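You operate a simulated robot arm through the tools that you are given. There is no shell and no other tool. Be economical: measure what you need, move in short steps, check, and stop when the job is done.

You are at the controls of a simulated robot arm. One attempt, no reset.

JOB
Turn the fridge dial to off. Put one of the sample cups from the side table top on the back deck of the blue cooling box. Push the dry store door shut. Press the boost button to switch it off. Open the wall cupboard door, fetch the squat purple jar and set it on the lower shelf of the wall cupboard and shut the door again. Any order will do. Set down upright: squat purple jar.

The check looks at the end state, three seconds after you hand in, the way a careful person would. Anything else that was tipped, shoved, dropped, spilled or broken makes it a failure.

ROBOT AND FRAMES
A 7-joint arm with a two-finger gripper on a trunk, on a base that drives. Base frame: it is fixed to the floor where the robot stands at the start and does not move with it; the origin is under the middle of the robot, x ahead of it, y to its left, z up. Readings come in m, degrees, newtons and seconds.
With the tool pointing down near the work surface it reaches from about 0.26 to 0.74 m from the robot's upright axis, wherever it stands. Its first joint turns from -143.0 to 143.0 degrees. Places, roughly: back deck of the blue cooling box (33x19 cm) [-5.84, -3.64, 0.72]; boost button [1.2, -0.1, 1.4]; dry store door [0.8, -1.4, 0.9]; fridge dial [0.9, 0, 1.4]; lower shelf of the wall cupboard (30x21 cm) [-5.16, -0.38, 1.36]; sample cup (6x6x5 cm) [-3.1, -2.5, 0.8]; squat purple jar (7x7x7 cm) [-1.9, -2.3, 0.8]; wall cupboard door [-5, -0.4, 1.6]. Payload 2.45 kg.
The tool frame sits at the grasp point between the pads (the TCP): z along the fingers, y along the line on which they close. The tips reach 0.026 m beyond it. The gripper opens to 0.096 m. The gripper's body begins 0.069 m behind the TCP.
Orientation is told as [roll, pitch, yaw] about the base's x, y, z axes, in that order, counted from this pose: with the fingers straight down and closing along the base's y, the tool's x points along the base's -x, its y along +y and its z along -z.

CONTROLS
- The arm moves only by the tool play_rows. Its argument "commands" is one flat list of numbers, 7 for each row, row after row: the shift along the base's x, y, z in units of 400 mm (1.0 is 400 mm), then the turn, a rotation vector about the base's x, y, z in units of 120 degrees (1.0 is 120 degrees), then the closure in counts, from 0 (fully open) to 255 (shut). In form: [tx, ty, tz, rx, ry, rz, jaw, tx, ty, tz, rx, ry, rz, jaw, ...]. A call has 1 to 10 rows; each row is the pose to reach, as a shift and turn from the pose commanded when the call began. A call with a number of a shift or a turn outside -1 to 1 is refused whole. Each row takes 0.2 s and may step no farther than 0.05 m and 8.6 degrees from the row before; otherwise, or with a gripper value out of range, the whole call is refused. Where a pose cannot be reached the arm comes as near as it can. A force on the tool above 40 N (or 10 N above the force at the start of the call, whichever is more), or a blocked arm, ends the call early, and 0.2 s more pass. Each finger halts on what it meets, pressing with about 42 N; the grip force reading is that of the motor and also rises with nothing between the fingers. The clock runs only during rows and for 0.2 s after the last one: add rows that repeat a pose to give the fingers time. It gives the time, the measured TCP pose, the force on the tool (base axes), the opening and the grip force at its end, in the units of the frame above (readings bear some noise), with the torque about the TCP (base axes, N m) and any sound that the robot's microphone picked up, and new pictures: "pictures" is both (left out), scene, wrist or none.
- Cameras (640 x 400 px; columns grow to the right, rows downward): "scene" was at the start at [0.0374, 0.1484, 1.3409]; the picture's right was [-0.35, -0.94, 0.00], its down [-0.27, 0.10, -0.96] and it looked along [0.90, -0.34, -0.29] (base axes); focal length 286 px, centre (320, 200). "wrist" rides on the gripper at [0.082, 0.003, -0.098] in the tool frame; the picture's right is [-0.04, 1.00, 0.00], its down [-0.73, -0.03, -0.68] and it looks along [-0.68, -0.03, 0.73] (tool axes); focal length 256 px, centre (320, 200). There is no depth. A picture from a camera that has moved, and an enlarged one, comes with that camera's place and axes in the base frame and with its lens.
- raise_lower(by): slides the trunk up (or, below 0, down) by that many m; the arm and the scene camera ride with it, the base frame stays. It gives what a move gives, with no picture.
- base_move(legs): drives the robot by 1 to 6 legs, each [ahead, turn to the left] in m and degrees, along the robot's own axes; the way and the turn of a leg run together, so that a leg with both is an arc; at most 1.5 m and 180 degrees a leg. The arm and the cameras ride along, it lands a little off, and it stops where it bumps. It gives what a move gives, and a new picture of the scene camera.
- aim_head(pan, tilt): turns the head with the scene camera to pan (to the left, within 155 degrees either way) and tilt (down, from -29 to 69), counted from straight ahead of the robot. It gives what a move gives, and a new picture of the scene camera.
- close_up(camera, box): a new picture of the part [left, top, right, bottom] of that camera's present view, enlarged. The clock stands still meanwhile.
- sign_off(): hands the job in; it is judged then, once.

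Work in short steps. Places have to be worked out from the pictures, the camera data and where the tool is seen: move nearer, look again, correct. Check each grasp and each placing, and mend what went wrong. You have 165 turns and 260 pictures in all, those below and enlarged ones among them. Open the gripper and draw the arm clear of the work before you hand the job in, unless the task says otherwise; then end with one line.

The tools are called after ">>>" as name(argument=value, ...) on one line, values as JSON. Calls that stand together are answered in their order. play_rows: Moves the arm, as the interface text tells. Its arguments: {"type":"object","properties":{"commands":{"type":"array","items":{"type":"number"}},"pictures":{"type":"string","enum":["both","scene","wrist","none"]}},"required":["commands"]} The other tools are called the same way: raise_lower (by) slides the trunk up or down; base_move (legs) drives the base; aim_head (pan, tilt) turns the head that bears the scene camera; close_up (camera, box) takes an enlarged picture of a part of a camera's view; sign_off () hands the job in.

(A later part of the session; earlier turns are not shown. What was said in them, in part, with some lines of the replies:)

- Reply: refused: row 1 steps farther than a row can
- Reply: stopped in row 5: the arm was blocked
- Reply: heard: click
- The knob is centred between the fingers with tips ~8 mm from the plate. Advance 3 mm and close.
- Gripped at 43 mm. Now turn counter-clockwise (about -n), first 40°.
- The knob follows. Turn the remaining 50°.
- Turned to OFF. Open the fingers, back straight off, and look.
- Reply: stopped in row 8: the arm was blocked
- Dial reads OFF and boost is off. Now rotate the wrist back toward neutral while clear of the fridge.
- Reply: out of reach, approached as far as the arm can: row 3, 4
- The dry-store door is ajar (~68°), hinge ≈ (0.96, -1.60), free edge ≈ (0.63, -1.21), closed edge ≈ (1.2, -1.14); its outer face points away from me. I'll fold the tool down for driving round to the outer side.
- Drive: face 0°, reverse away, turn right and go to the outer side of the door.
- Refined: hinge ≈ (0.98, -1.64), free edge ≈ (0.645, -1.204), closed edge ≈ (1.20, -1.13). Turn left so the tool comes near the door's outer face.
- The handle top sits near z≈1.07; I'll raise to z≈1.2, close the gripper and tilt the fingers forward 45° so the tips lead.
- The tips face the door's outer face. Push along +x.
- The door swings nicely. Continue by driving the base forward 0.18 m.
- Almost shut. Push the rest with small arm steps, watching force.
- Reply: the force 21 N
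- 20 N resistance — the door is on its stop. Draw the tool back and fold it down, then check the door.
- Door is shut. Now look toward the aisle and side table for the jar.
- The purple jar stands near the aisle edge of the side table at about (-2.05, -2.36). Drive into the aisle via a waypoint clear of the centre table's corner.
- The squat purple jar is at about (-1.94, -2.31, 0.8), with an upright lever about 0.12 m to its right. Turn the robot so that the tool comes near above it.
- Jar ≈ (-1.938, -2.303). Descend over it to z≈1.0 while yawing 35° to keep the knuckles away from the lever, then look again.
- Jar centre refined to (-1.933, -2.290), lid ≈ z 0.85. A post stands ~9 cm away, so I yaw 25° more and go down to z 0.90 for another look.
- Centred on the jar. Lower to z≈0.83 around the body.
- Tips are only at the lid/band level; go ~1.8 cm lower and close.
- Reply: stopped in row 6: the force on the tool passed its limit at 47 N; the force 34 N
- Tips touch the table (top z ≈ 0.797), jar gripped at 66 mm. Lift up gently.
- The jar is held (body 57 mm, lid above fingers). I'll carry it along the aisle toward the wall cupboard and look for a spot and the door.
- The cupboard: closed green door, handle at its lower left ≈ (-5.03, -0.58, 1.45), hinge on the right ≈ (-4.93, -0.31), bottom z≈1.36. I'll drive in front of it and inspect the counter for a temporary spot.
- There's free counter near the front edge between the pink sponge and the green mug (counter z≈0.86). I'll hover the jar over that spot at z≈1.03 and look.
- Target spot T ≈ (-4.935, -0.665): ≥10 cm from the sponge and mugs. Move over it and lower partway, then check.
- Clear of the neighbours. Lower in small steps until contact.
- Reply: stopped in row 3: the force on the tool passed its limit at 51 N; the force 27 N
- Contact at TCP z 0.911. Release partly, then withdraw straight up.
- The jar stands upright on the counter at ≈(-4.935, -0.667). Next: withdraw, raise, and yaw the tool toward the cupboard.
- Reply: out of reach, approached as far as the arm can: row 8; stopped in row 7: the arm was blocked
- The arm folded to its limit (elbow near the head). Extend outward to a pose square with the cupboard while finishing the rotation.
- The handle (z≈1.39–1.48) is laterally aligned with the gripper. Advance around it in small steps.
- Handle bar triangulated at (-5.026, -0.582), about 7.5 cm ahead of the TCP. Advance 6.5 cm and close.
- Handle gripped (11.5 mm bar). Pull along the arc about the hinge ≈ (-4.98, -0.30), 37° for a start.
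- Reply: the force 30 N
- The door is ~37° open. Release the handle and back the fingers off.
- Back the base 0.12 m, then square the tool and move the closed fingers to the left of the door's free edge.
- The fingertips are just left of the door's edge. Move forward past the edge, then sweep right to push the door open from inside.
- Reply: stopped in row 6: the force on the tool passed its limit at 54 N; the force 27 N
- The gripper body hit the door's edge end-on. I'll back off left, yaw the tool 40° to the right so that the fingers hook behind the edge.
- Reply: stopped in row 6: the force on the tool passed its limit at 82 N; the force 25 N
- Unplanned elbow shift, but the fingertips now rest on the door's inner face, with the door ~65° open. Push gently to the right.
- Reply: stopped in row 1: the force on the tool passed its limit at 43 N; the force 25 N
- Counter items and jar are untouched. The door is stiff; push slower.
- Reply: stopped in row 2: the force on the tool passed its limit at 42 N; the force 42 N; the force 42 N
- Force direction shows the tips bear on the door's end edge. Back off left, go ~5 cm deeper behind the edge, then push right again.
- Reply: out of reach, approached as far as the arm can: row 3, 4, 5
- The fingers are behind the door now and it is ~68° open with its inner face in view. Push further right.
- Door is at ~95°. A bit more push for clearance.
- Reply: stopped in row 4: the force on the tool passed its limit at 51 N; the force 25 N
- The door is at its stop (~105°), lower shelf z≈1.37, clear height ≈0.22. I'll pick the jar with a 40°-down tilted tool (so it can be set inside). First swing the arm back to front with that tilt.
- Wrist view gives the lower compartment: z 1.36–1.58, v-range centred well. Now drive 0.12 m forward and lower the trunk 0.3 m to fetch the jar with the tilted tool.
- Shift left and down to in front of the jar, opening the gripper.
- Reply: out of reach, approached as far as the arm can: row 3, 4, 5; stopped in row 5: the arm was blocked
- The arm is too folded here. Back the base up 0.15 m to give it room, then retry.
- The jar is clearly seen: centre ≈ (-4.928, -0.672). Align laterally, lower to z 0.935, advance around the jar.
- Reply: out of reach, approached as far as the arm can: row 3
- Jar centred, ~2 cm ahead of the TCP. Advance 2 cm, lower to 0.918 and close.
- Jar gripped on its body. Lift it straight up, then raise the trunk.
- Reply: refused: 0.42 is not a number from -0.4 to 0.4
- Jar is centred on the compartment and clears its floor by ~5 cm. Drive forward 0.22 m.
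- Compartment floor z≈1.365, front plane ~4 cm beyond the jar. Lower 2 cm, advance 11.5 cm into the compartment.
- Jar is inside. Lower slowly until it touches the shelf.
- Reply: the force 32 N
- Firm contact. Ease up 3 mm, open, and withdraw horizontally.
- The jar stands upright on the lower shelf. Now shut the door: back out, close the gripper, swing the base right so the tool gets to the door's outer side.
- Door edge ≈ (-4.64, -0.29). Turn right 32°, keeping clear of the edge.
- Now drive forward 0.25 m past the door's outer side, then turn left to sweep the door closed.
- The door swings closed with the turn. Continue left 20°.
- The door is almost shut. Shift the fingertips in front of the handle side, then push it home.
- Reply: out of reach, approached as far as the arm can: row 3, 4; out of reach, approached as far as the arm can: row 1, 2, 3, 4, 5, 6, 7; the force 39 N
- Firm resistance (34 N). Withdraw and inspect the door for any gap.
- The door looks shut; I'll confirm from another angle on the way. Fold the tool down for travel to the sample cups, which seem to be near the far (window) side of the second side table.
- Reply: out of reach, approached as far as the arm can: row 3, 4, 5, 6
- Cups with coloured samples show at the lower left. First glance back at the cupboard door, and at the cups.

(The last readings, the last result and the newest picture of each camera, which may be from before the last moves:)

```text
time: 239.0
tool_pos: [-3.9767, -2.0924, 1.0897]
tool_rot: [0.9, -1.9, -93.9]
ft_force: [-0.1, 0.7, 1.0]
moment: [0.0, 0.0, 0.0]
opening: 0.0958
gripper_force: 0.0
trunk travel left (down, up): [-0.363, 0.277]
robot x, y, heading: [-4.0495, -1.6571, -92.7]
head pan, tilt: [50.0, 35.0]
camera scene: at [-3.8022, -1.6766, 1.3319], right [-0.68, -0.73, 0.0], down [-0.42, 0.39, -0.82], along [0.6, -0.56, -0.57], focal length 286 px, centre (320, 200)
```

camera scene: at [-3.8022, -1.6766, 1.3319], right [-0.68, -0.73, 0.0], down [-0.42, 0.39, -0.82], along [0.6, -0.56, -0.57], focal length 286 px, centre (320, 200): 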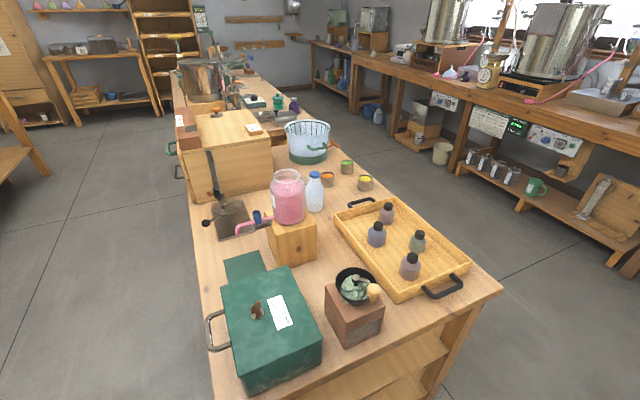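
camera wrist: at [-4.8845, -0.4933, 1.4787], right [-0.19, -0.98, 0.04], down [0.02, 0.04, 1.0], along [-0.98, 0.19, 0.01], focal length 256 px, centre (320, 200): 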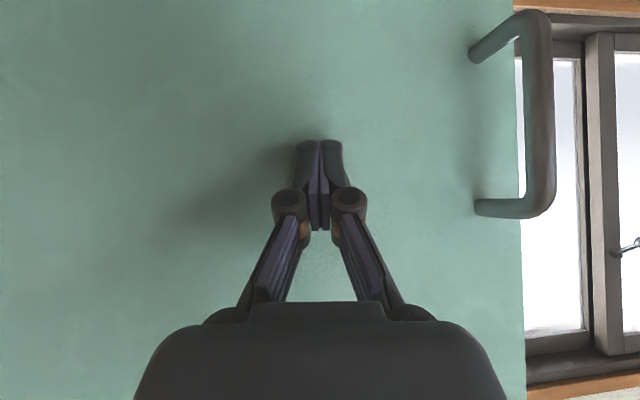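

The cupboard door is flush shut. Three sample cups (orange, green, yellow) stand near the window-side edge. Take a closer look.

>>> close_up(camera="scene", box=[260, 110, 420, 230])

>>> base_move(legs=[[1.05, 0], [0, 85]])

>>> aim_head(pan=25, tilt=30)

```text
3.33 times, centred on (340, 170) of scene
camera zoom: at [-3.8022, -1.6766, 1.3319], right [-0.68, -0.73, 0.0], down [-0.42, 0.39, -0.82], along [0.6, -0.56, -0.57], focal length 952 px, centre (253, 300)
```

zoom: 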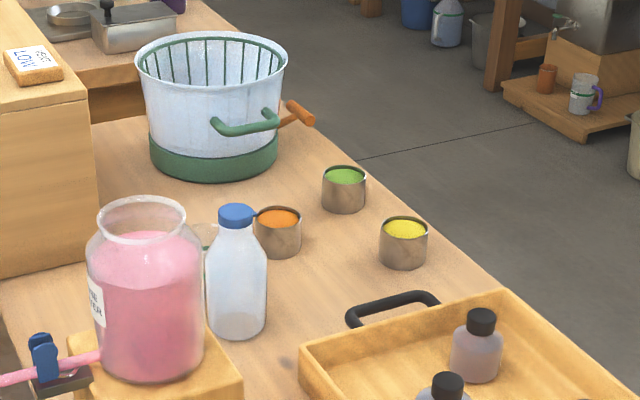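

```text
time: 248.2
tool_pos: [-3.6665, -2.6784, 1.0886]
tool_rot: [1.0, -2.0, -8.0]
ft_force: [0.3, 0.5, 0.0]
moment: [-0.02, -0.02, -0.02]
opening: 0.0961
gripper_force: 0.1
trunk travel left (down, up): [-0.363, 0.277]
robot x, y, heading: [-4.1062, -2.7233, -6.7]
head pan, tilt: [50.0, 35.0]
camera scene: at [-4.0709, -2.4766, 1.3319], right [0.69, -0.73, 0.0], down [-0.42, -0.39, -0.82], along [0.6, 0.56, -0.57], focal length 286 px, centre (320, 200)
```

scene: 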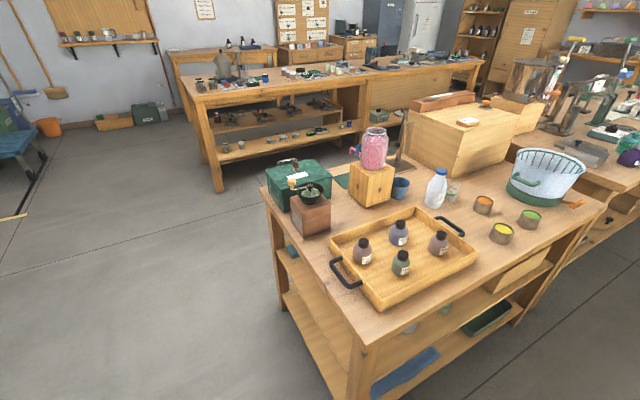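

```text
time: 249.1
tool_pos: [-3.6658, -2.6794, 1.09]
tool_rot: [1.0, -2.0, -8.0]
ft_force: [-0.4, -0.5, 0.1]
moment: [0.0, 0.03, 0.0]
opening: 0.096
gripper_force: 0.0
trunk travel left (down, up): [-0.363, 0.277]
robot x, y, heading: [-4.1077, -2.722, -6.8]
head pan, tilt: [25.0, 30.0]
camera scene: at [-4.0491, -2.5085, 1.3397], right [0.32, -0.95, 0.0], down [-0.47, -0.16, -0.87], along [0.82, 0.27, -0.5], focal length 286 px, centre (320, 200)
```

scene: 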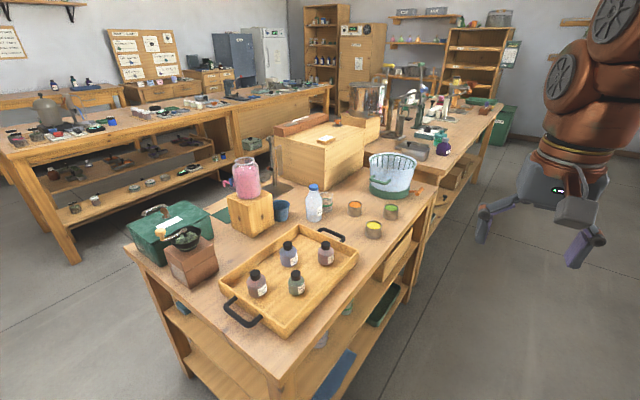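

Triangulated: green cup ≈ (-3.107, -2.479), yellow ≈ (-3.237, -2.439), table top ≈ 0.74–0.75. I'll take the green one; drive to stand on the window side facing it.

>>> base_move(legs=[[0, -13.7], [0.9, 0], [0, 94]])

>>> aim_head(pan=10, tilt=45)

>>> play_rows(commands=[0, 0, 0, 0, 0, 0, 0], pictures="wrist")

```text
time: 258.6
tool_pos: [-3.2026, -2.6096, 1.089]
tool_rot: [1.0, -2.0, 70.3]
ft_force: [0.3, -0.4, 0.0]
moment: [0.02, -0.01, 0.05]
opening: 0.0962
gripper_force: 0.0
trunk travel left (down, up): [-0.363, 0.277]
robot x, y, heading: [-3.2497, -3.0478, 71.8]
head pan, tilt: [25.0, 30.0]
camera scene: at [-3.4469, -2.9494, 1.3397], right [0.99, 0.11, 0.0], down [0.06, -0.5, -0.87], along [-0.1, 0.86, -0.5], focal length 286 px, centre (320, 200)
```

scene: 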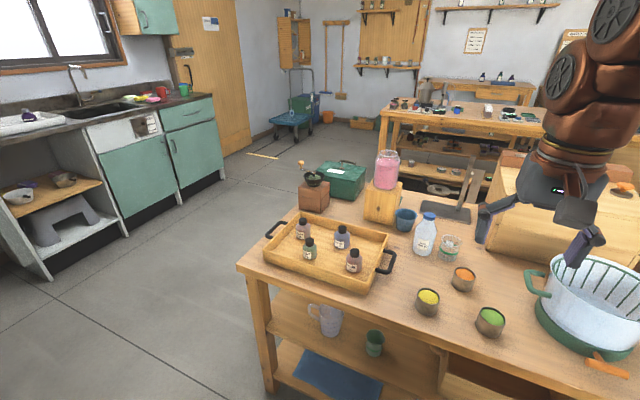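

```text
time: 259.4
tool_pos: [-3.2036, -2.6096, 1.0897]
tool_rot: [1.1, -1.9, 70.3]
ft_force: [0.2, 0.0, 0.0]
moment: [-0.02, -0.03, 0.0]
opening: 0.0961
gripper_force: 0.2
trunk travel left (down, up): [-0.363, 0.277]
robot x, y, heading: [-3.2476, -3.0521, 71.4]
head pan, tilt: [10.0, 45.0]
camera scene: at [-3.4247, -2.9588, 1.3171], right [0.99, -0.15, 0.0], down [-0.1, -0.7, -0.71], along [0.1, 0.7, -0.71], focal length 286 px, centre (320, 200)
```

scene: 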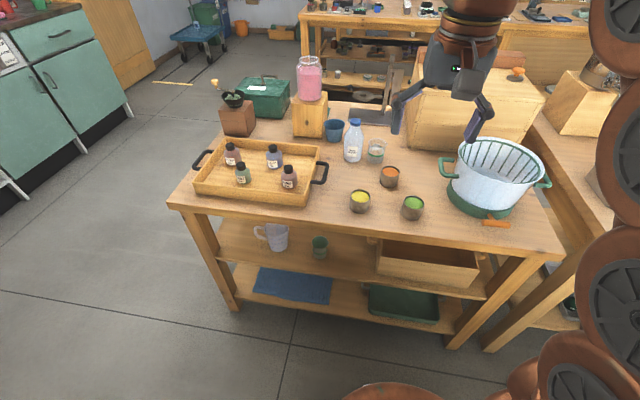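

```text
time: 259.8
tool_pos: [-3.2023, -2.6099, 1.0893]
tool_rot: [1.0, -1.9, 70.3]
ft_force: [-0.4, -0.4, 0.2]
moment: [-0.01, -0.01, -0.01]
opening: 0.0961
gripper_force: 0.0
trunk travel left (down, up): [-0.363, 0.277]
robot x, y, heading: [-3.2479, -3.0488, 71.7]
head pan, tilt: [10.0, 45.0]
camera wrist: at [-3.2319, -2.6886, 1.1851], right [-0.93, 0.37, 0.02], down [0.28, 0.65, 0.7], along [0.25, 0.66, -0.71], focal length 256 px, centre (320, 200)
```

wrist: 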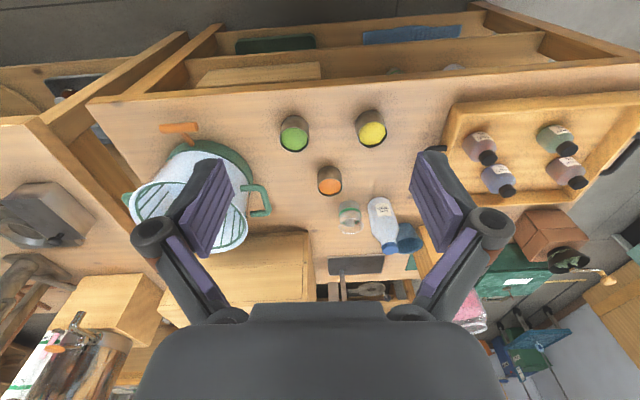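

Green cup ≈ (-3.110, -2.483, 0.775). Move over it and down to z 0.90, then look again.

>>> play_rows(commands=[0.038, 0.053, -0.079, 0, 0, 0, 0, 0.077, 0.106, -0.158, 0, 0, 0, 0, 0.115, 0.159, -0.236, 0, 0, 0, 0, 0.153, 0.212, -0.315, 0, 0, 0, 0, 0.192, 0.265, -0.394, 0, 0, 0, 0, 0.23, 0.3175, -0.4725, 0, 0, 0, 0])

```text
time: 261.2
tool_pos: [-3.1088, -2.4794, 0.9022]
tool_rot: [0.9, -2.1, 70.3]
ft_force: [-1.0, -1.0, 0.5]
moment: [0.05, -0.01, -0.02]
opening: 0.096
gripper_force: 0.1
trunk travel left (down, up): [-0.363, 0.277]
robot x, y, heading: [-3.2466, -3.0485, 71.6]
head pan, tilt: [10.0, 45.0]
camera scene: at [-3.4248, -2.9592, 1.3171], right [0.99, -0.15, 0.0], down [-0.1, -0.7, -0.71], along [0.1, 0.7, -0.71], focal length 286 px, centre (320, 200)
camera wrist: at [-3.138, -2.5594, 0.9976], right [-0.93, 0.37, 0.02], down [0.28, 0.65, 0.7], along [0.25, 0.66, -0.71], focal length 256 px, centre (320, 200)
```

scene: 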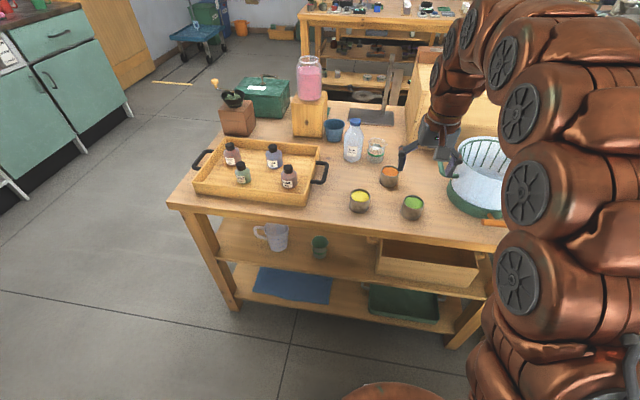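
wrist: 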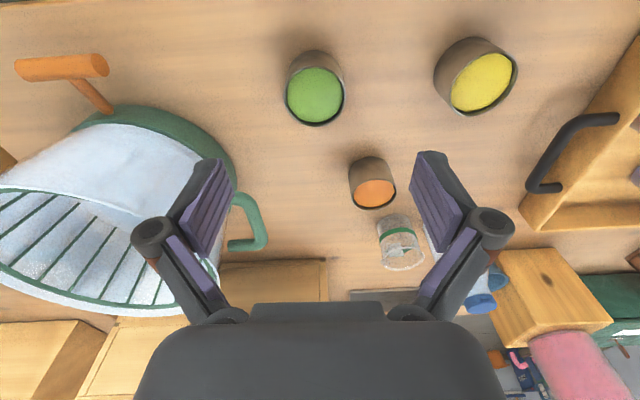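

>>> play_rows(commands=[0.006, 0.01, -0.06, 0, 0, 0, 0, 0.012, 0.022, -0.12, 0, 0, 0, 0, 0.012, 0.022, -0.18, 0, 0, 0, 0], pictures="both")

```text
time: 262.0
tool_pos: [-3.1053, -2.4741, 0.8294]
tool_rot: [1.0, -1.9, 70.3]
ft_force: [-0.7, -0.4, -0.4]
moment: [0.02, -0.02, -0.01]
opening: 0.0958
gripper_force: 0.0
trunk travel left (down, up): [-0.363, 0.277]
robot x, y, heading: [-3.2485, -3.052, 71.8]
head pan, tilt: [10.0, 45.0]
camera scene: at [-3.4247, -2.9589, 1.3171], right [0.99, -0.15, 0.0], down [-0.1, -0.7, -0.71], along [0.1, 0.7, -0.71], focal length 286 px, centre (320, 200)
camera wrist: at [-3.1351, -2.5536, 0.9254], right [-0.93, 0.37, 0.02], down [0.28, 0.65, 0.7], along [0.25, 0.66, -0.71], focal length 256 px, centre (320, 200)
```

scene: 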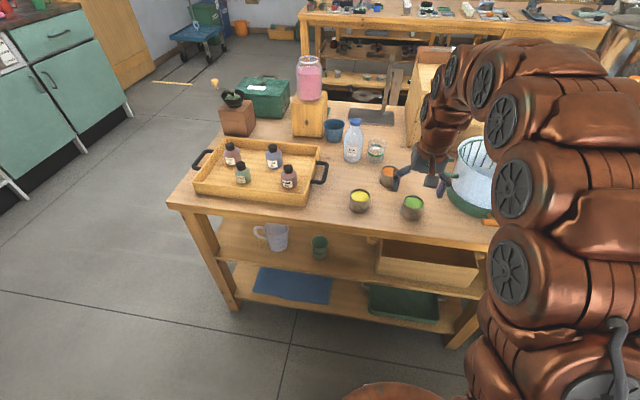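
wrist: 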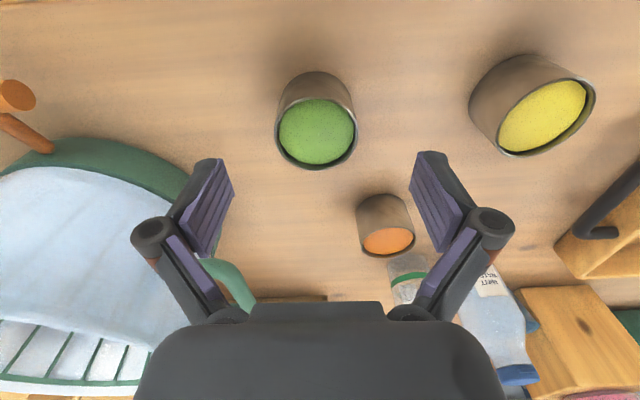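

The cup is laterally centred between the fingers. Lower further to z 0.79 and re-check depth.

>>> play_rows(commands=[0, 0, -0.05, 0, 0, 0, 0, 0, -0.001, -0.1, 0, 0, 0, 0], pictures="wrist")

>>> close_up(camera="scene", box=[340, 130, 480, 240])

```text
time: 262.6
tool_pos: [-3.1061, -2.4735, 0.7877]
tool_rot: [1.0, -2.1, 70.3]
ft_force: [0.3, 0.1, 0.4]
moment: [0.02, -0.03, -0.01]
opening: 0.0959
gripper_force: 0.1
trunk travel left (down, up): [-0.363, 0.277]
robot x, y, heading: [-3.2514, -3.0476, 71.7]
head pan, tilt: [10.0, 45.0]
camera wrist: at [-3.1353, -2.5533, 0.8841], right [-0.93, 0.37, 0.02], down [0.28, 0.65, 0.7], along [0.25, 0.66, -0.71], focal length 256 px, centre (320, 200)
```

wrist: 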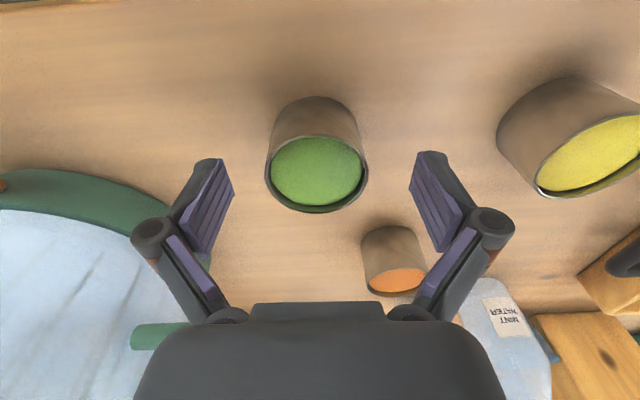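

```text
3.64 times, centred on (410, 185) of scene
camera zoom: at [-3.4247, -2.9589, 1.3171], right [0.99, -0.15, 0.0], down [-0.1, -0.7, -0.71], along [0.1, 0.7, -0.71], focal length 1038 px, centre (-7, 254)
```

zoom: 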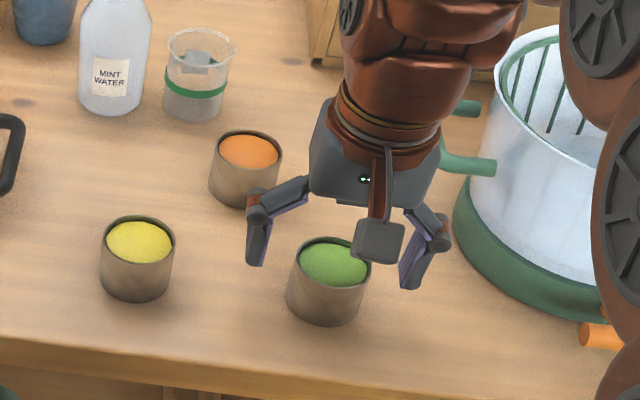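

Rim centre aligned with the TCP at z≈0.775. Lower to ~0.757 and close gently.

>>> play_rows(commands=[0, 0, -0.03, 0, 0, 0, 0, 0, 0, -0.06, 0, 0, 0, 0, 0, 0, -0.075, 0, 0, 0, 0, 0, 0, -0.075, 0, 0, 0, 255, 0, 0, -0.075, 0, 0, 0, 255, 0, 0, -0.075, 0, 0, 0, 255, 0, 0, -0.075, 0, 0, 0, 255], pictures="wrist")

>>> close_up(camera="scene", box=[340, 130, 480, 240])

```text
time: 264.0
tool_pos: [-3.097, -2.4765, 0.7645]
tool_rot: [0.6, -2.8, 70.1]
ft_force: [29.7, -20.1, 50.3]
moment: [-1.54, -2.01, 0.11]
opening: 0.0556
gripper_force: 26.5
trunk travel left (down, up): [-0.363, 0.277]
robot x, y, heading: [-3.2474, -3.0479, 71.2]
head pan, tilt: [10.0, 45.0]
stopped in row 6: the force on the tool passed its limit at 43 N (the readings are from after the stop); the commanded pose is now the measured one
camera wrist: at [-3.1284, -2.5561, 0.8587], right [-0.93, 0.38, 0.01], down [0.27, 0.65, 0.71], along [0.26, 0.66, -0.7], focal length 256 px, centre (320, 200)
```

wrist: 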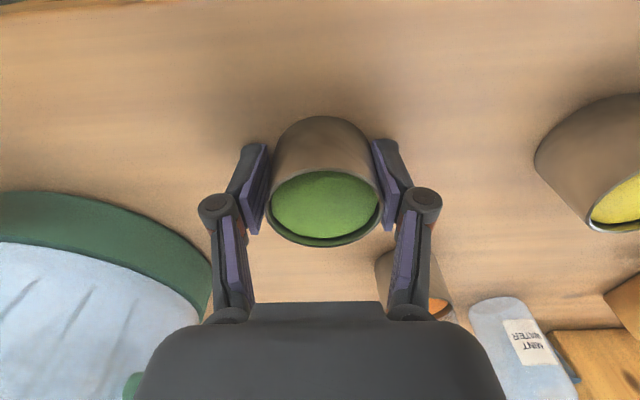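

```text
3.64 times, centred on (410, 185) of scene
camera zoom: at [-3.4233, -2.9611, 1.3183], right [0.99, -0.15, 0.0], down [-0.11, -0.7, -0.71], along [0.11, 0.7, -0.71], focal length 1038 px, centre (-7, 254)
```

zoom: 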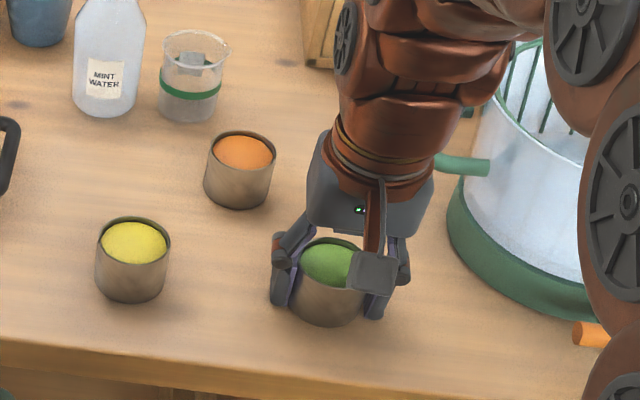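

Tips touch the table (z≈0.738) and cup is between the fingers. Ease up a few mm, finish closing, and lift.

>>> play_rows(commands=[0, 0, 0.012, 0, 0, 0, 255, 0, 0, 0.015, 0, 0, 0, 255, 0, 0, 0.03, 0, 0, 0, 255, 0, 0, 0.08, 0, 0, 0, 255, 0, 0, 0.16, 0, 0, 0, 255, 0, 0, 0.26, 0, 0, 0, 255, 0, 0, 0.36, 0, 0, 0, 255])

```text
time: 265.6
tool_pos: [-3.1054, -2.4738, 0.9012]
tool_rot: [0.8, -2.2, 70.2]
ft_force: [0.3, 1.1, -1.4]
moment: [-0.02, 0.03, -0.03]
opening: 0.0511
gripper_force: 41.6
trunk travel left (down, up): [-0.363, 0.277]
robot x, y, heading: [-3.2486, -3.0509, 71.4]
head pan, tilt: [10.0, 45.0]
camera scene: at [-3.4243, -2.9583, 1.3171], right [0.99, -0.15, 0.0], down [-0.1, -0.7, -0.71], along [0.1, 0.7, -0.71], focal length 286 px, centre (320, 200)
camera wrist: at [-3.1344, -2.553, 0.9982], right [-0.93, 0.38, 0.02], down [0.28, 0.65, 0.71], along [0.26, 0.66, -0.71], focal length 256 px, centre (320, 200)
```

scene: 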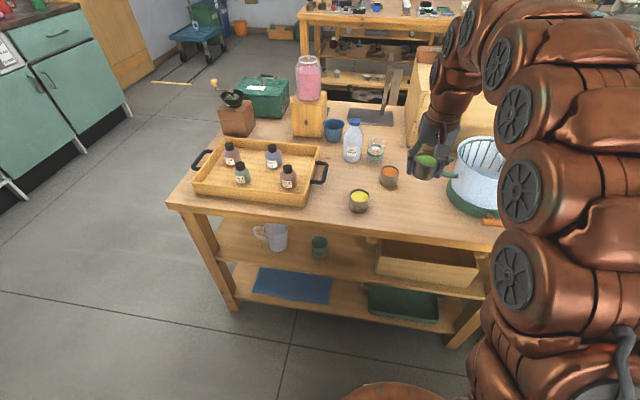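
wrist: 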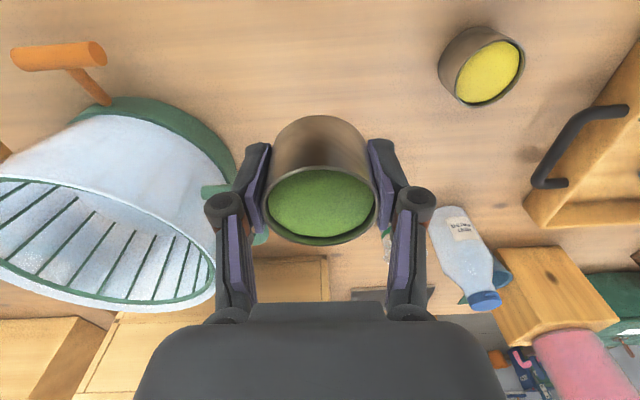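

The cup is held upright. Raise and pull it in, back off from the table and head for the blue cooling box.

>>> play_rows(commands=[0, 0, 0.1, 0, 0, 0, 255, 0, 0, 0.2, 0, 0, 0, 255, -0.02, -0.1, 0.26, 0, 0, 0, 255, -0.04, -0.2, 0.32, 0, 0, 0, 255, -0.085, -0.3, 0.375, 0, 0, 0, 255], pictures="none")

>>> base_move(legs=[[-0.15, 0], [0, 108], [1.2, 0]])

>>> aim_head(pan=15, tilt=20)

```text
time: 266.8
tool_pos: [-3.1368, -2.5959, 1.0508]
tool_rot: [0.8, -2.2, 70.1]
ft_force: [0.0, 1.0, -1.5]
moment: [-0.05, 0.01, 0.0]
opening: 0.0512
gripper_force: 42.1
trunk travel left (down, up): [-0.363, 0.277]
robot x, y, heading: [-3.2461, -3.0495, 71.7]
head pan, tilt: [10.0, 45.0]
```

```text
time: 278.4
tool_pos: [-4.9688, -3.2158, 1.0509]
tool_rot: [0.8, -2.4, 177.8]
ft_force: [-0.6, 0.4, -0.7]
moment: [-0.02, 0.0, -0.03]
opening: 0.0513
gripper_force: 41.5
trunk travel left (down, up): [-0.363, 0.277]
robot x, y, heading: [-4.5017, -3.1845, 179.1]
head pan, tilt: [10.0, 45.0]
camera scene: at [-4.5351, -3.3787, 1.3171], right [-0.16, 0.99, 0.0], down [0.7, 0.11, -0.71], along [-0.7, -0.11, -0.71], focal length 286 px, centre (320, 200)
```

scene: 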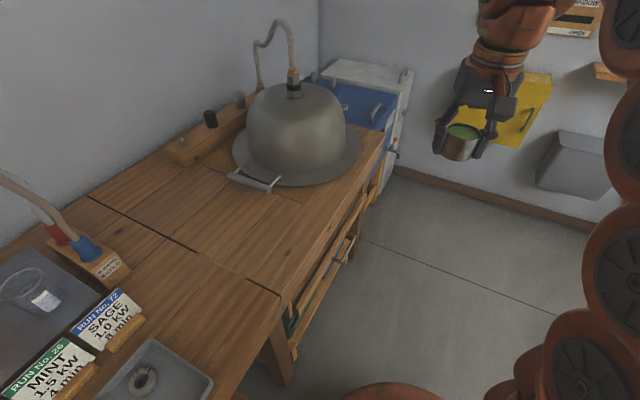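

```text
time: 279.3
tool_pos: [-4.9689, -3.2152, 1.0525]
tool_rot: [0.8, -2.3, 177.9]
ft_force: [-0.7, -0.2, -1.3]
moment: [0.0, 0.02, 0.02]
opening: 0.0511
gripper_force: 41.6
trunk travel left (down, up): [-0.363, 0.277]
robot x, y, heading: [-4.5032, -3.1806, 179.1]
head pan, tilt: [15.0, 20.0]
camera scene: at [-4.545, -3.3885, 1.3557], right [-0.25, 0.97, 0.0], down [0.33, 0.08, -0.94], along [-0.91, -0.23, -0.34], focal length 286 px, centre (320, 200)
```

scene: 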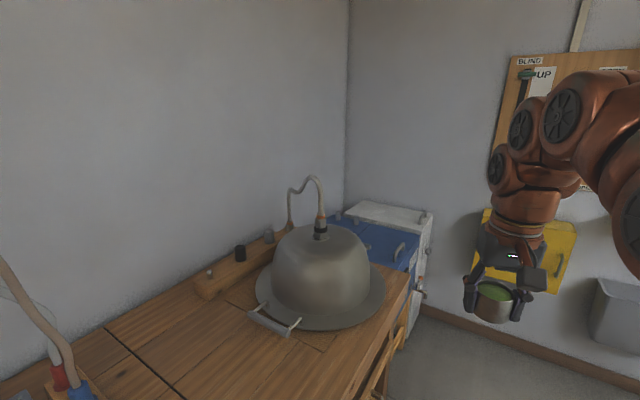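

The blue box sits beyond the bench's end, in the corner. Advance a bit along the bench and look at it.

>>> base_move(legs=[[0, -20], [0.45, 0]])

>>> aim_head(pan=45, tilt=35)

```text
time: 283.1
tool_pos: [-5.3776, -2.8944, 1.052]
tool_rot: [0.9, -2.2, 158.0]
ft_force: [0.0, 0.1, -1.2]
moment: [0.01, 0.01, 0.02]
opening: 0.0513
gripper_force: 42.3
trunk travel left (down, up): [-0.363, 0.277]
robot x, y, heading: [-4.9279, -3.0232, 159.3]
head pan, tilt: [15.0, 20.0]
camera scene: at [-5.0379, -3.2019, 1.3558], right [0.1, 0.99, 0.0], down [0.34, -0.03, -0.94], along [-0.94, 0.09, -0.34], focal length 286 px, centre (320, 200)
```

scene: 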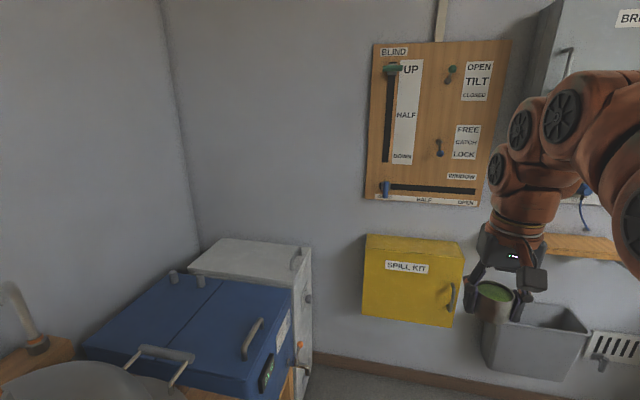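

```text
time: 284.1
tool_pos: [-5.3773, -2.894, 1.0526]
tool_rot: [0.8, -2.3, 158.0]
ft_force: [0.1, 0.0, -0.9]
moment: [0.02, -0.03, 0.0]
opening: 0.0512
gripper_force: 42.3
trunk travel left (down, up): [-0.363, 0.277]
robot x, y, heading: [-4.9268, -3.0254, 159.3]
head pan, tilt: [45.0, 35.0]
camera scene: at [-5.0256, -3.2474, 1.3319], right [-0.41, 0.91, 0.0], down [0.52, 0.24, -0.82], along [-0.75, -0.34, -0.57], focal length 286 px, centre (320, 200)
```

scene: 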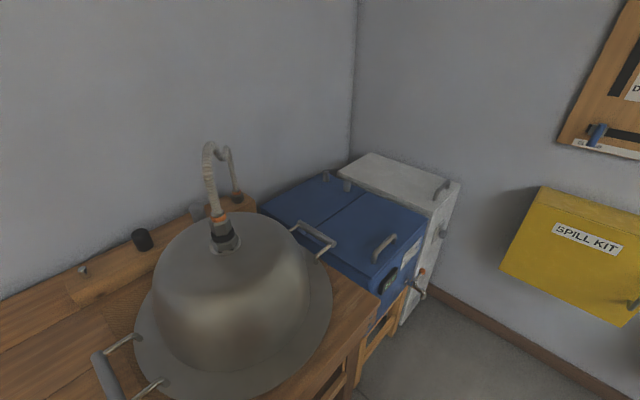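

The box: lid with handle in front, rear deck near the window wall; its front is at about n=-4.67. To approach with the arm clear of the spill kit and the kettle, I'll turn the long way round, reverse to a waypoint and face the box.

>>> base_move(legs=[[0, -180], [0, -27.3], [-0.73, 0], [0, -59]])

>>> aim_head(pan=0, tilt=30)

```text
time: 299.3
tool_pos: [-5.5061, -2.9422, 1.0515]
tool_rot: [0.8, -2.3, -109.4]
ft_force: [-0.7, -0.6, -1.3]
moment: [0.0, -0.02, 0.02]
opening: 0.0512
gripper_force: 42.0
trunk travel left (down, up): [-0.363, 0.277]
robot x, y, heading: [-5.3961, -2.4928, -108.2]
head pan, tilt: [45.0, 35.0]
camera scene: at [-5.1698, -2.5753, 1.3319], right [-0.89, -0.45, 0.0], down [-0.26, 0.51, -0.82], along [0.37, -0.73, -0.57], focal length 286 px, centre (320, 200)
```

scene: 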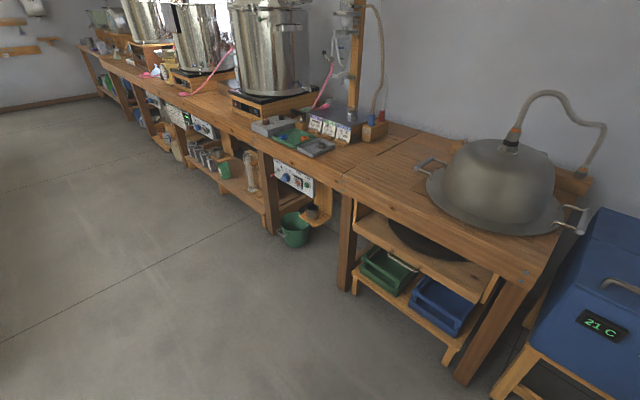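

```text
time: 300.4
tool_pos: [-5.5049, -2.9428, 1.0508]
tool_rot: [0.8, -2.2, -109.2]
ft_force: [0.4, 0.4, -1.4]
moment: [0.01, -0.04, 0.02]
opening: 0.0511
gripper_force: 42.0
trunk travel left (down, up): [-0.363, 0.277]
robot x, y, heading: [-5.3951, -2.4895, -107.6]
head pan, tilt: [0.0, 30.0]
camera scene: at [-5.2376, -2.5829, 1.3397], right [-0.95, 0.31, 0.0], down [0.15, 0.48, -0.87], along [-0.27, -0.82, -0.5], focal length 286 px, centre (320, 200)
```

scene: 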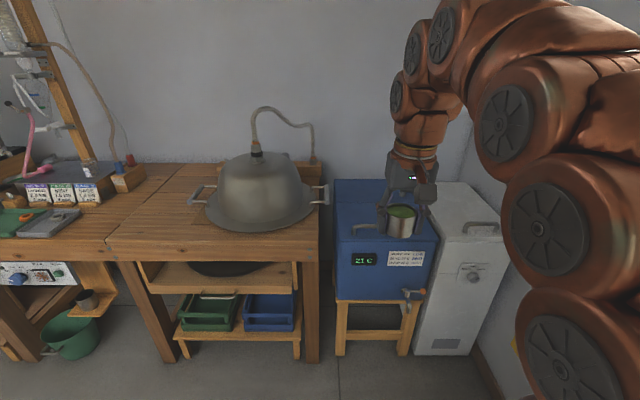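

Box measured: front edge n≈-4.75, deck around n≈-5.1, u -4.40…-4.75. Drive 0.47 m forward and look with the wrist camera.

>>> base_move(legs=[[0.47, 0]])

>>> aim_head(pan=-5, tilt=45)

>>> play_rows(commands=[0, 0, 0, 0, 0, 0, 255], pictures="wrist")

```text
time: 303.2
tool_pos: [-5.6524, -3.3907, 1.0514]
tool_rot: [0.9, -2.3, -109.3]
ft_force: [0.3, 0.1, -2.0]
moment: [0.0, 0.03, 0.03]
opening: 0.0513
gripper_force: 41.8
trunk travel left (down, up): [-0.363, 0.277]
robot x, y, heading: [-5.5451, -2.9378, -107.8]
head pan, tilt: [0.0, 30.0]
camera scene: at [-5.3835, -3.0314, 1.3397], right [-0.95, 0.31, 0.0], down [0.15, 0.48, -0.87], along [-0.27, -0.82, -0.5], focal length 286 px, centre (320, 200)
```

scene: 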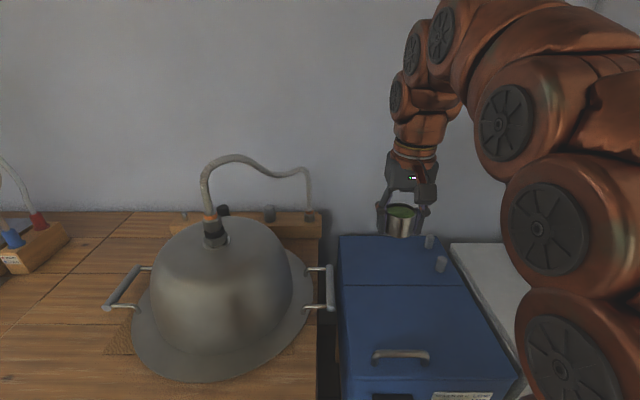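

```text
time: 304.0
tool_pos: [-5.651, -3.3909, 1.0518]
tool_rot: [0.7, -2.3, -109.3]
ft_force: [-0.4, 0.4, -1.8]
moment: [0.0, -0.01, 0.0]
opening: 0.0511
gripper_force: 42.0
trunk travel left (down, up): [-0.363, 0.277]
robot x, y, heading: [-5.5454, -2.9367, -107.7]
head pan, tilt: [-5.0, 45.0]
camera scene: at [-5.3873, -3.0203, 1.3171], right [-0.92, 0.39, 0.0], down [0.28, 0.65, -0.71], along [-0.28, -0.65, -0.71], focal length 286 px, centre (320, 200)
```

scene: 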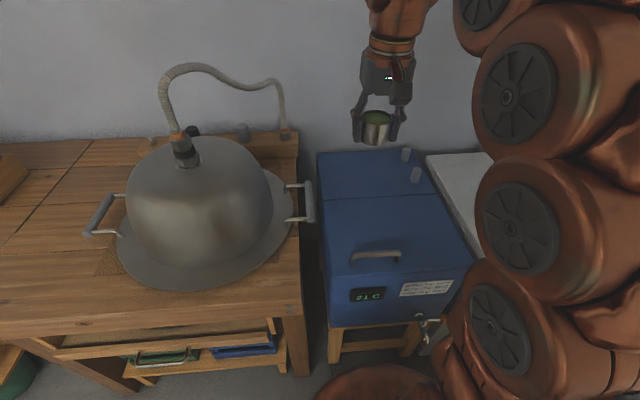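

```text
time: 304.4
tool_pos: [-5.6512, -3.3925, 1.0514]
tool_rot: [0.8, -2.3, -109.3]
ft_force: [-0.2, 0.4, -1.4]
moment: [0.01, 0.03, -0.01]
opening: 0.0511
gripper_force: 42.1
trunk travel left (down, up): [-0.363, 0.277]
robot x, y, heading: [-5.5411, -2.9363, -107.9]
head pan, tilt: [-5.0, 45.0]
camera wrist: at [-5.6209, -3.3107, 1.1469], right [0.93, -0.37, 0.02], down [-0.27, -0.65, 0.71], along [-0.25, -0.66, -0.71], focal length 256 px, centre (320, 200)
```

wrist: 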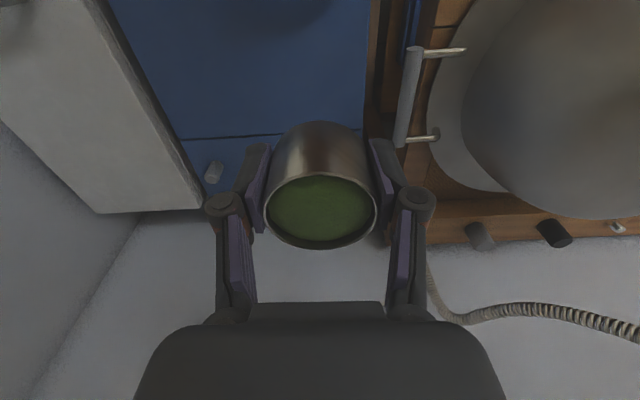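

Deck spans n -4.99…-5.23 with two knobs at its right edge (u≈-4.70). Target: (-5.80, -3.61), clear of knobs and kettle. Nudge the base 6 cm forward and bring the cup over it.

>>> base_move(legs=[[0.06, 0]])

```text
time: 305.4
tool_pos: [-5.6695, -3.4491, 1.0513]
tool_rot: [0.8, -2.3, -109.2]
ft_force: [0.1, -0.1, -1.6]
moment: [0.01, -0.01, -0.02]
opening: 0.0514
gripper_force: 42.6
trunk travel left (down, up): [-0.363, 0.277]
robot x, y, heading: [-5.5611, -2.9904, -108.1]
head pan, tilt: [-5.0, 45.0]
camera scene: at [-5.4057, -3.0769, 1.3171], right [-0.92, 0.39, 0.0], down [0.28, 0.65, -0.71], along [-0.28, -0.65, -0.71], focal length 286 px, centre (320, 200)
```

scene: 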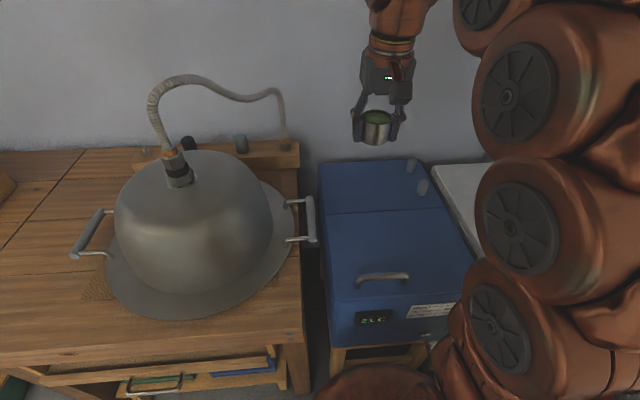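

>>> play_rows(commands=[-0.067, -0.08, -0.02, 0, 0, 0, 255, -0.134, -0.16, -0.04, 0, 0, 0, 255, -0.2, -0.24, -0.06, 0, 0, 0, 255, -0.267, -0.32, -0.08, 0, 0, 0, 255, -0.334, -0.4, -0.1, 0, 0, 0, 255, -0.334, -0.4, -0.2, 0, 0, 0, 255, -0.334, -0.4, -0.3, 0, 0, 0, 255, -0.334, -0.4, -0.4, 0, 0, 0, 255, -0.334, -0.4, -0.5, 0, 0, 0, 255])

>>> close_up(camera="scene", box=[280, 100, 480, 240])

```text
time: 307.4
tool_pos: [-5.8042, -3.6091, 0.8502]
tool_rot: [0.9, -2.3, -109.3]
ft_force: [-0.1, 0.9, -1.4]
moment: [0.01, 0.02, -0.01]
opening: 0.0514
gripper_force: 42.2
out of reach, approached as far as the arm can: row 4, 5
trunk travel left (down, up): [-0.363, 0.277]
robot x, y, heading: [-5.5605, -2.9938, -108.1]
head pan, tilt: [-5.0, 45.0]
camera scene: at [-5.4057, -3.0767, 1.3171], right [-0.92, 0.39, 0.0], down [0.28, 0.65, -0.71], along [-0.28, -0.65, -0.71], focal length 286 px, centre (320, 200)
camera wrist: at [-5.7733, -3.528, 0.9451], right [0.93, -0.37, 0.02], down [-0.27, -0.65, 0.71], along [-0.25, -0.66, -0.71], focal length 256 px, centre (320, 200)
```

scene: 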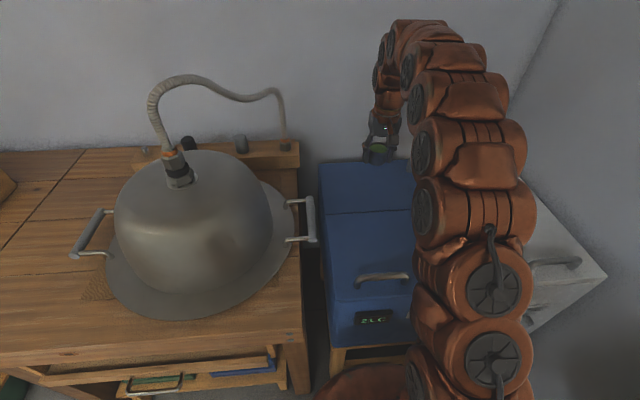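
wrist: 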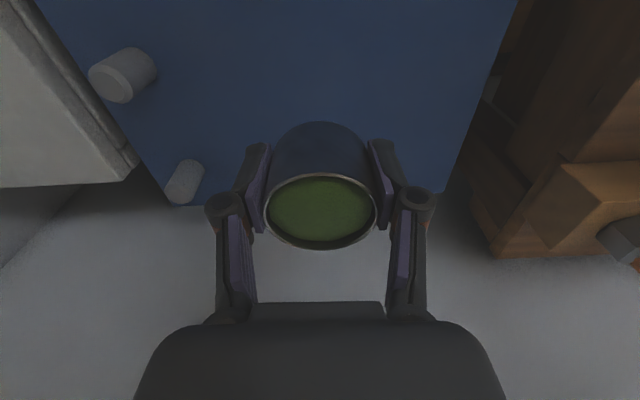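

```text
2.86 times, centred on (380, 170) of scene
camera zoom: at [-5.4057, -3.0767, 1.3171], right [-0.92, 0.39, 0.0], down [0.28, 0.65, -0.71], along [-0.28, -0.65, -0.71], focal length 816 px, centre (149, 286)
```

zoom: 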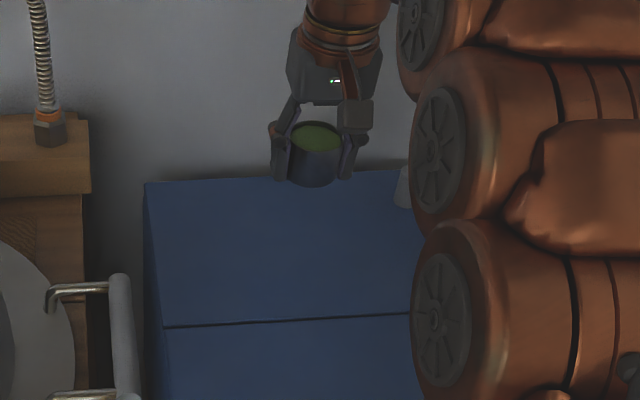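

The spot below is clear deck. Descend, shifting 2 cm toward the deck's middle, with small final steps.

>>> play_rows(commands=[-0.006, -0.02, -0.08, 0, 0, 0, 255, -0.014, -0.048, -0.15, 0, 0, 0, 255, -0.014, -0.048, -0.19, 0, 0, 0, 255, -0.014, -0.048, -0.205, 0, 0, 0, 255, -0.014, -0.048, -0.22, 0, 0, 0, 255, -0.014, -0.048, -0.235, 0, 0, 0, 255, -0.014, -0.048, -0.25, 0, 0, 0, 255, -0.014, -0.048, -0.265, 0, 0, 0, 255, -0.014, -0.048, -0.28, 0, 0, 0, 255], pictures="wrist")

>>> close_up(camera="scene", box=[280, 100, 480, 240])

```text
time: 309.4
tool_pos: [-5.8095, -3.6274, 0.7391]
tool_rot: [0.8, -2.3, -109.2]
ft_force: [-0.2, -0.6, -1.2]
moment: [0.0, -0.02, 0.0]
opening: 0.0512
gripper_force: 41.9
trunk travel left (down, up): [-0.363, 0.277]
robot x, y, heading: [-5.5609, -2.9929, -108.0]
head pan, tilt: [-5.0, 45.0]
camera wrist: at [-5.7785, -3.5472, 0.8352], right [0.93, -0.37, 0.02], down [-0.27, -0.65, 0.71], along [-0.25, -0.66, -0.71], focal length 256 px, centre (320, 200)
```

wrist: 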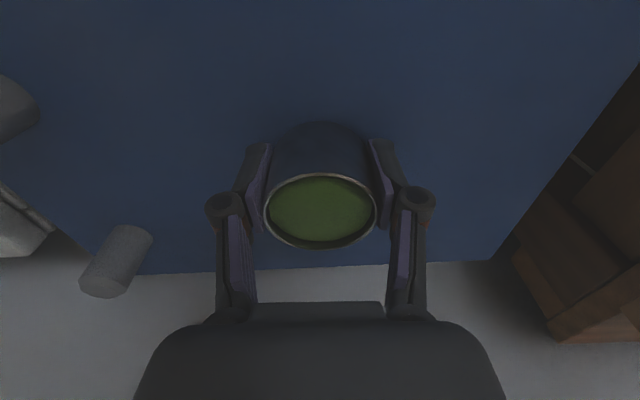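

```text
2.86 times, centred on (380, 170) of scene
camera zoom: at [-5.4058, -3.0769, 1.3171], right [-0.92, 0.39, 0.0], down [0.28, 0.65, -0.71], along [-0.28, -0.65, -0.71], focal length 816 px, centre (149, 286)
```

zoom: 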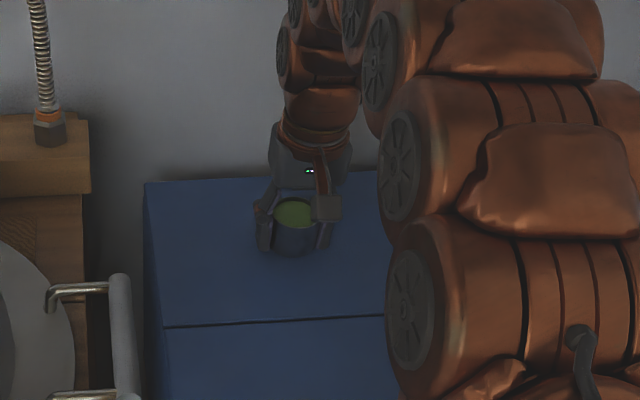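

Still no contact; the deck is a bit lower. Continue slowly.

>>> play_rows(commands=[0, 0, -0.015, 0, 0, 0, 255, 0, 0, -0.03, 0, 0, 0, 255, 0, 0, -0.045, 0, 0, 0, 255, 0, 0, -0.06, 0, 0, 0, 255, 0, 0, -0.075, 0, 0, 0, 255, 0, 0, -0.09, 0, 0, 0, 255, 0, 0, -0.105, 0, 0, 0, 255], pictures="wrist")

```text
time: 310.0
tool_pos: [-5.8093, -3.6296, 0.7346]
tool_rot: [0.7, -3.0, -109.3]
ft_force: [4.5, 8.2, 23.9]
moment: [0.69, 0.51, -0.33]
opening: 0.0513
gripper_force: 42.0
trunk travel left (down, up): [-0.363, 0.277]
robot x, y, heading: [-5.5657, -2.9948, -108.0]
head pan, tilt: [-5.0, 45.0]
stopped in row 3: the force on the tool passed its limit at 48 N (the readings are from after the stop); the commanded pose is now the measured one
camera wrist: at [-5.779, -3.5478, 0.8291], right [0.93, -0.37, 0.01], down [-0.27, -0.65, 0.72], along [-0.25, -0.67, -0.7], focal length 256 px, centre (320, 200)
```

wrist: 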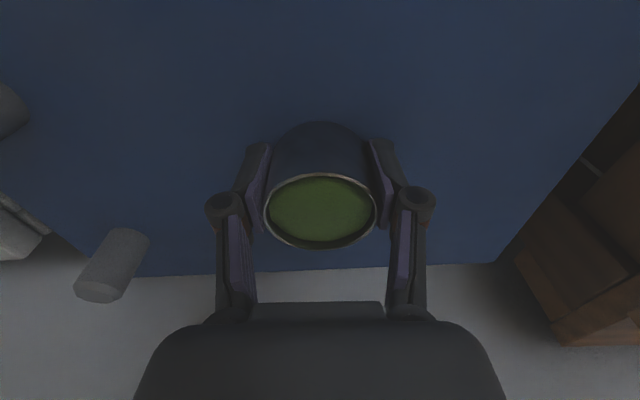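

Contact at TCP z≈0.735. Ease up a hair, open, and rise straight up.

>>> play_rows(commands=[0, 0, 0.006, 0, 0, 0, 255, 0, 0, 0.006, 0, 0, 0, 100, 0, 0, 0.006, 0, 0, 0, 40, 0, 0, 0.006, 0, 0, 0, 20, 0, 0, 0.03, 0, 0, 0, 20, 0, 0, 0.08, 0, 0, 0, 20, 0, 0, 0.16, 0, 0, 0, 20, 0, 0, 0.26, 0, 0, 0, 20, 0, 0, 0.36, 0, 0, 0, 20])

>>> close_up(camera="scene", box=[280, 100, 480, 240])

```text
time: 312.0
tool_pos: [-5.8097, -3.6322, 0.8764]
tool_rot: [0.8, -2.6, -109.3]
ft_force: [-0.1, -0.5, -0.6]
moment: [0.04, -0.01, -0.03]
opening: 0.0887
gripper_force: 0.0
trunk travel left (down, up): [-0.363, 0.277]
robot x, y, heading: [-5.5607, -2.9928, -108.0]
head pan, tilt: [-5.0, 45.0]
camera scene: at [-5.4058, -3.077, 1.3171], right [-0.92, 0.39, 0.0], down [0.28, 0.65, -0.71], along [-0.28, -0.65, -0.71], focal length 286 px, centre (320, 200)
camera wrist: at [-5.7805, -3.5508, 0.9701], right [0.93, -0.37, 0.01], down [-0.27, -0.65, 0.71], along [-0.25, -0.67, -0.7], focal length 256 px, centre (320, 200)
```

scene: 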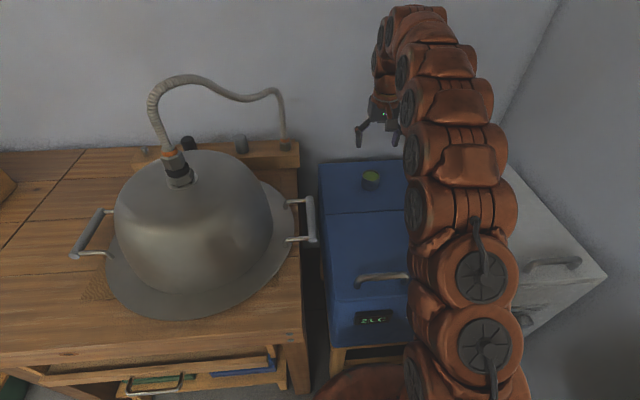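
wrist: 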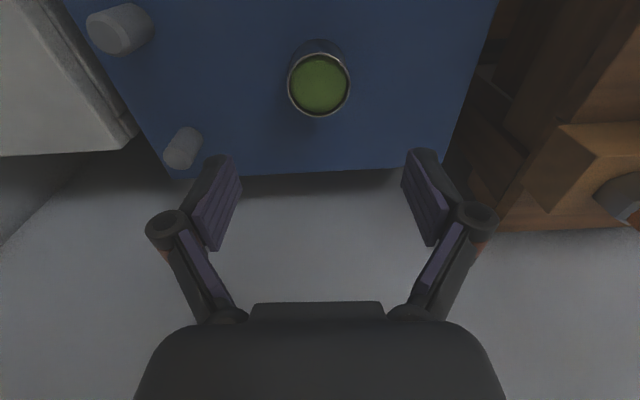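

```text
2.86 times, centred on (380, 170) of scene
camera zoom: at [-5.4058, -3.077, 1.3171], right [-0.92, 0.39, 0.0], down [0.28, 0.65, -0.71], along [-0.28, -0.65, -0.71], focal length 816 px, centre (149, 286)
```

zoom: 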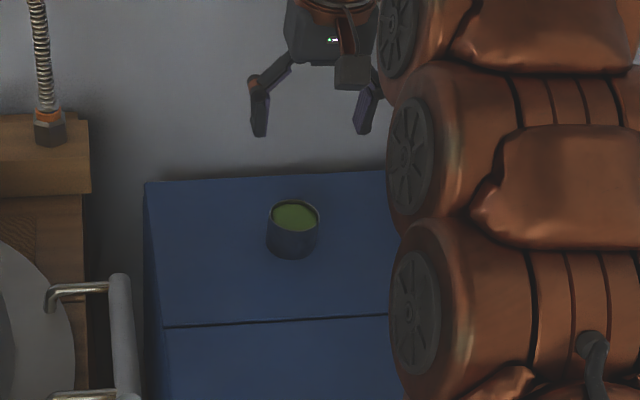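

The cup stands upright on the deck. Raise the arm, draw it in and back the base away, then do a final check.

>>> play_rows(commands=[0, 0, 0.1, 0, 0, 0, 0, 0, 0, 0.2, 0, 0, 0, 0, 0.02, 0.06, 0.3, 0, 0, 0, 0, 0.05, 0.14, 0.35, 0, 0, 0, 0, 0.09, 0.24, 0.38, 0, 0, 0, 0], pictures="none")

>>> base_move(legs=[[-0.45, 0]])

>>> close_up(camera="scene", box=[280, 60, 480, 200])

```text
time: 313.2
tool_pos: [-5.7742, -3.5356, 1.029]
tool_rot: [0.6, -2.7, -109.2]
ft_force: [-0.2, -0.2, -0.6]
moment: [0.04, -0.01, -0.01]
opening: 0.096
gripper_force: 0.1
out of reach, approached as far as the arm can: row 2, 3, 4
trunk travel left (down, up): [-0.363, 0.277]
robot x, y, heading: [-5.5598, -2.9894, -107.8]
head pan, tilt: [-5.0, 45.0]
```

```text
time: 316.0
tool_pos: [-5.6336, -3.1043, 1.03]
tool_rot: [0.8, -2.8, -109.0]
ft_force: [0.3, -0.7, -0.6]
moment: [0.01, 0.0, -0.01]
opening: 0.0958
gripper_force: 0.2
trunk travel left (down, up): [-0.363, 0.277]
robot x, y, heading: [-5.4216, -2.5598, -107.7]
head pan, tilt: [-5.0, 45.0]
camera scene: at [-5.2662, -2.6437, 1.3171], right [-0.92, 0.39, 0.0], down [0.27, 0.65, -0.71], along [-0.27, -0.65, -0.71], focal length 286 px, centre (320, 200)
```

scene: 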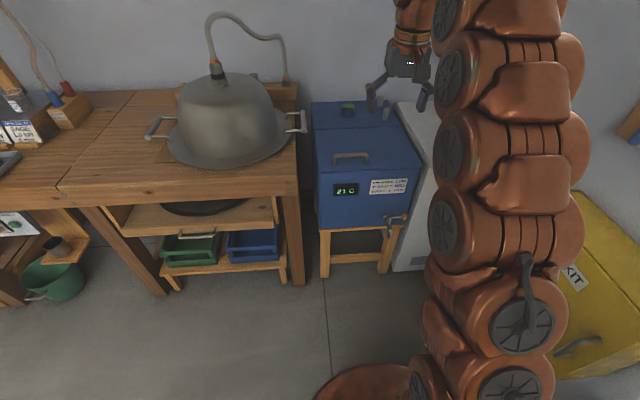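

```text
2.86 times, centred on (380, 130) of scene
camera zoom: at [-5.2662, -2.6437, 1.3171], right [-0.92, 0.39, 0.0], down [0.27, 0.65, -0.71], along [-0.27, -0.65, -0.71], focal length 816 px, centre (149, 400)
```

zoom: 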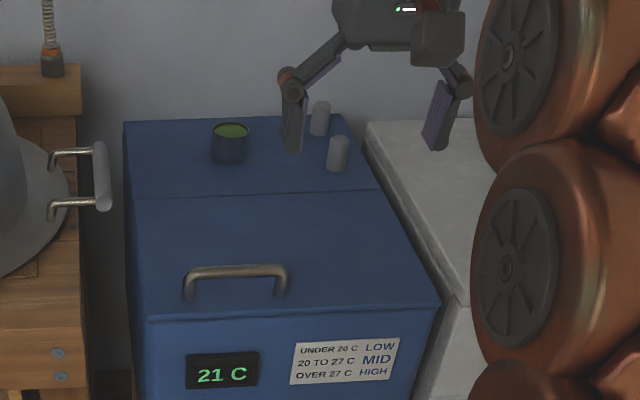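

The cup is on the back deck, the gripper is open and the arm is clear of everything. The earlier views showed the dial on OFF, the boost light out, the dry store door shut, and the jar standing in the shut cupboard, so I hand in.

>>> sign_off()

```text
The job is handed in.
```

I did all five tasks and handed the job in: the fridge dial is at OFF, boost is off, and the dry store door is shut. The green sample cup is upright on the back deck of the blue cooling box, and the squat purple jar is upright on the lower shelf of the closed wall cupboard.
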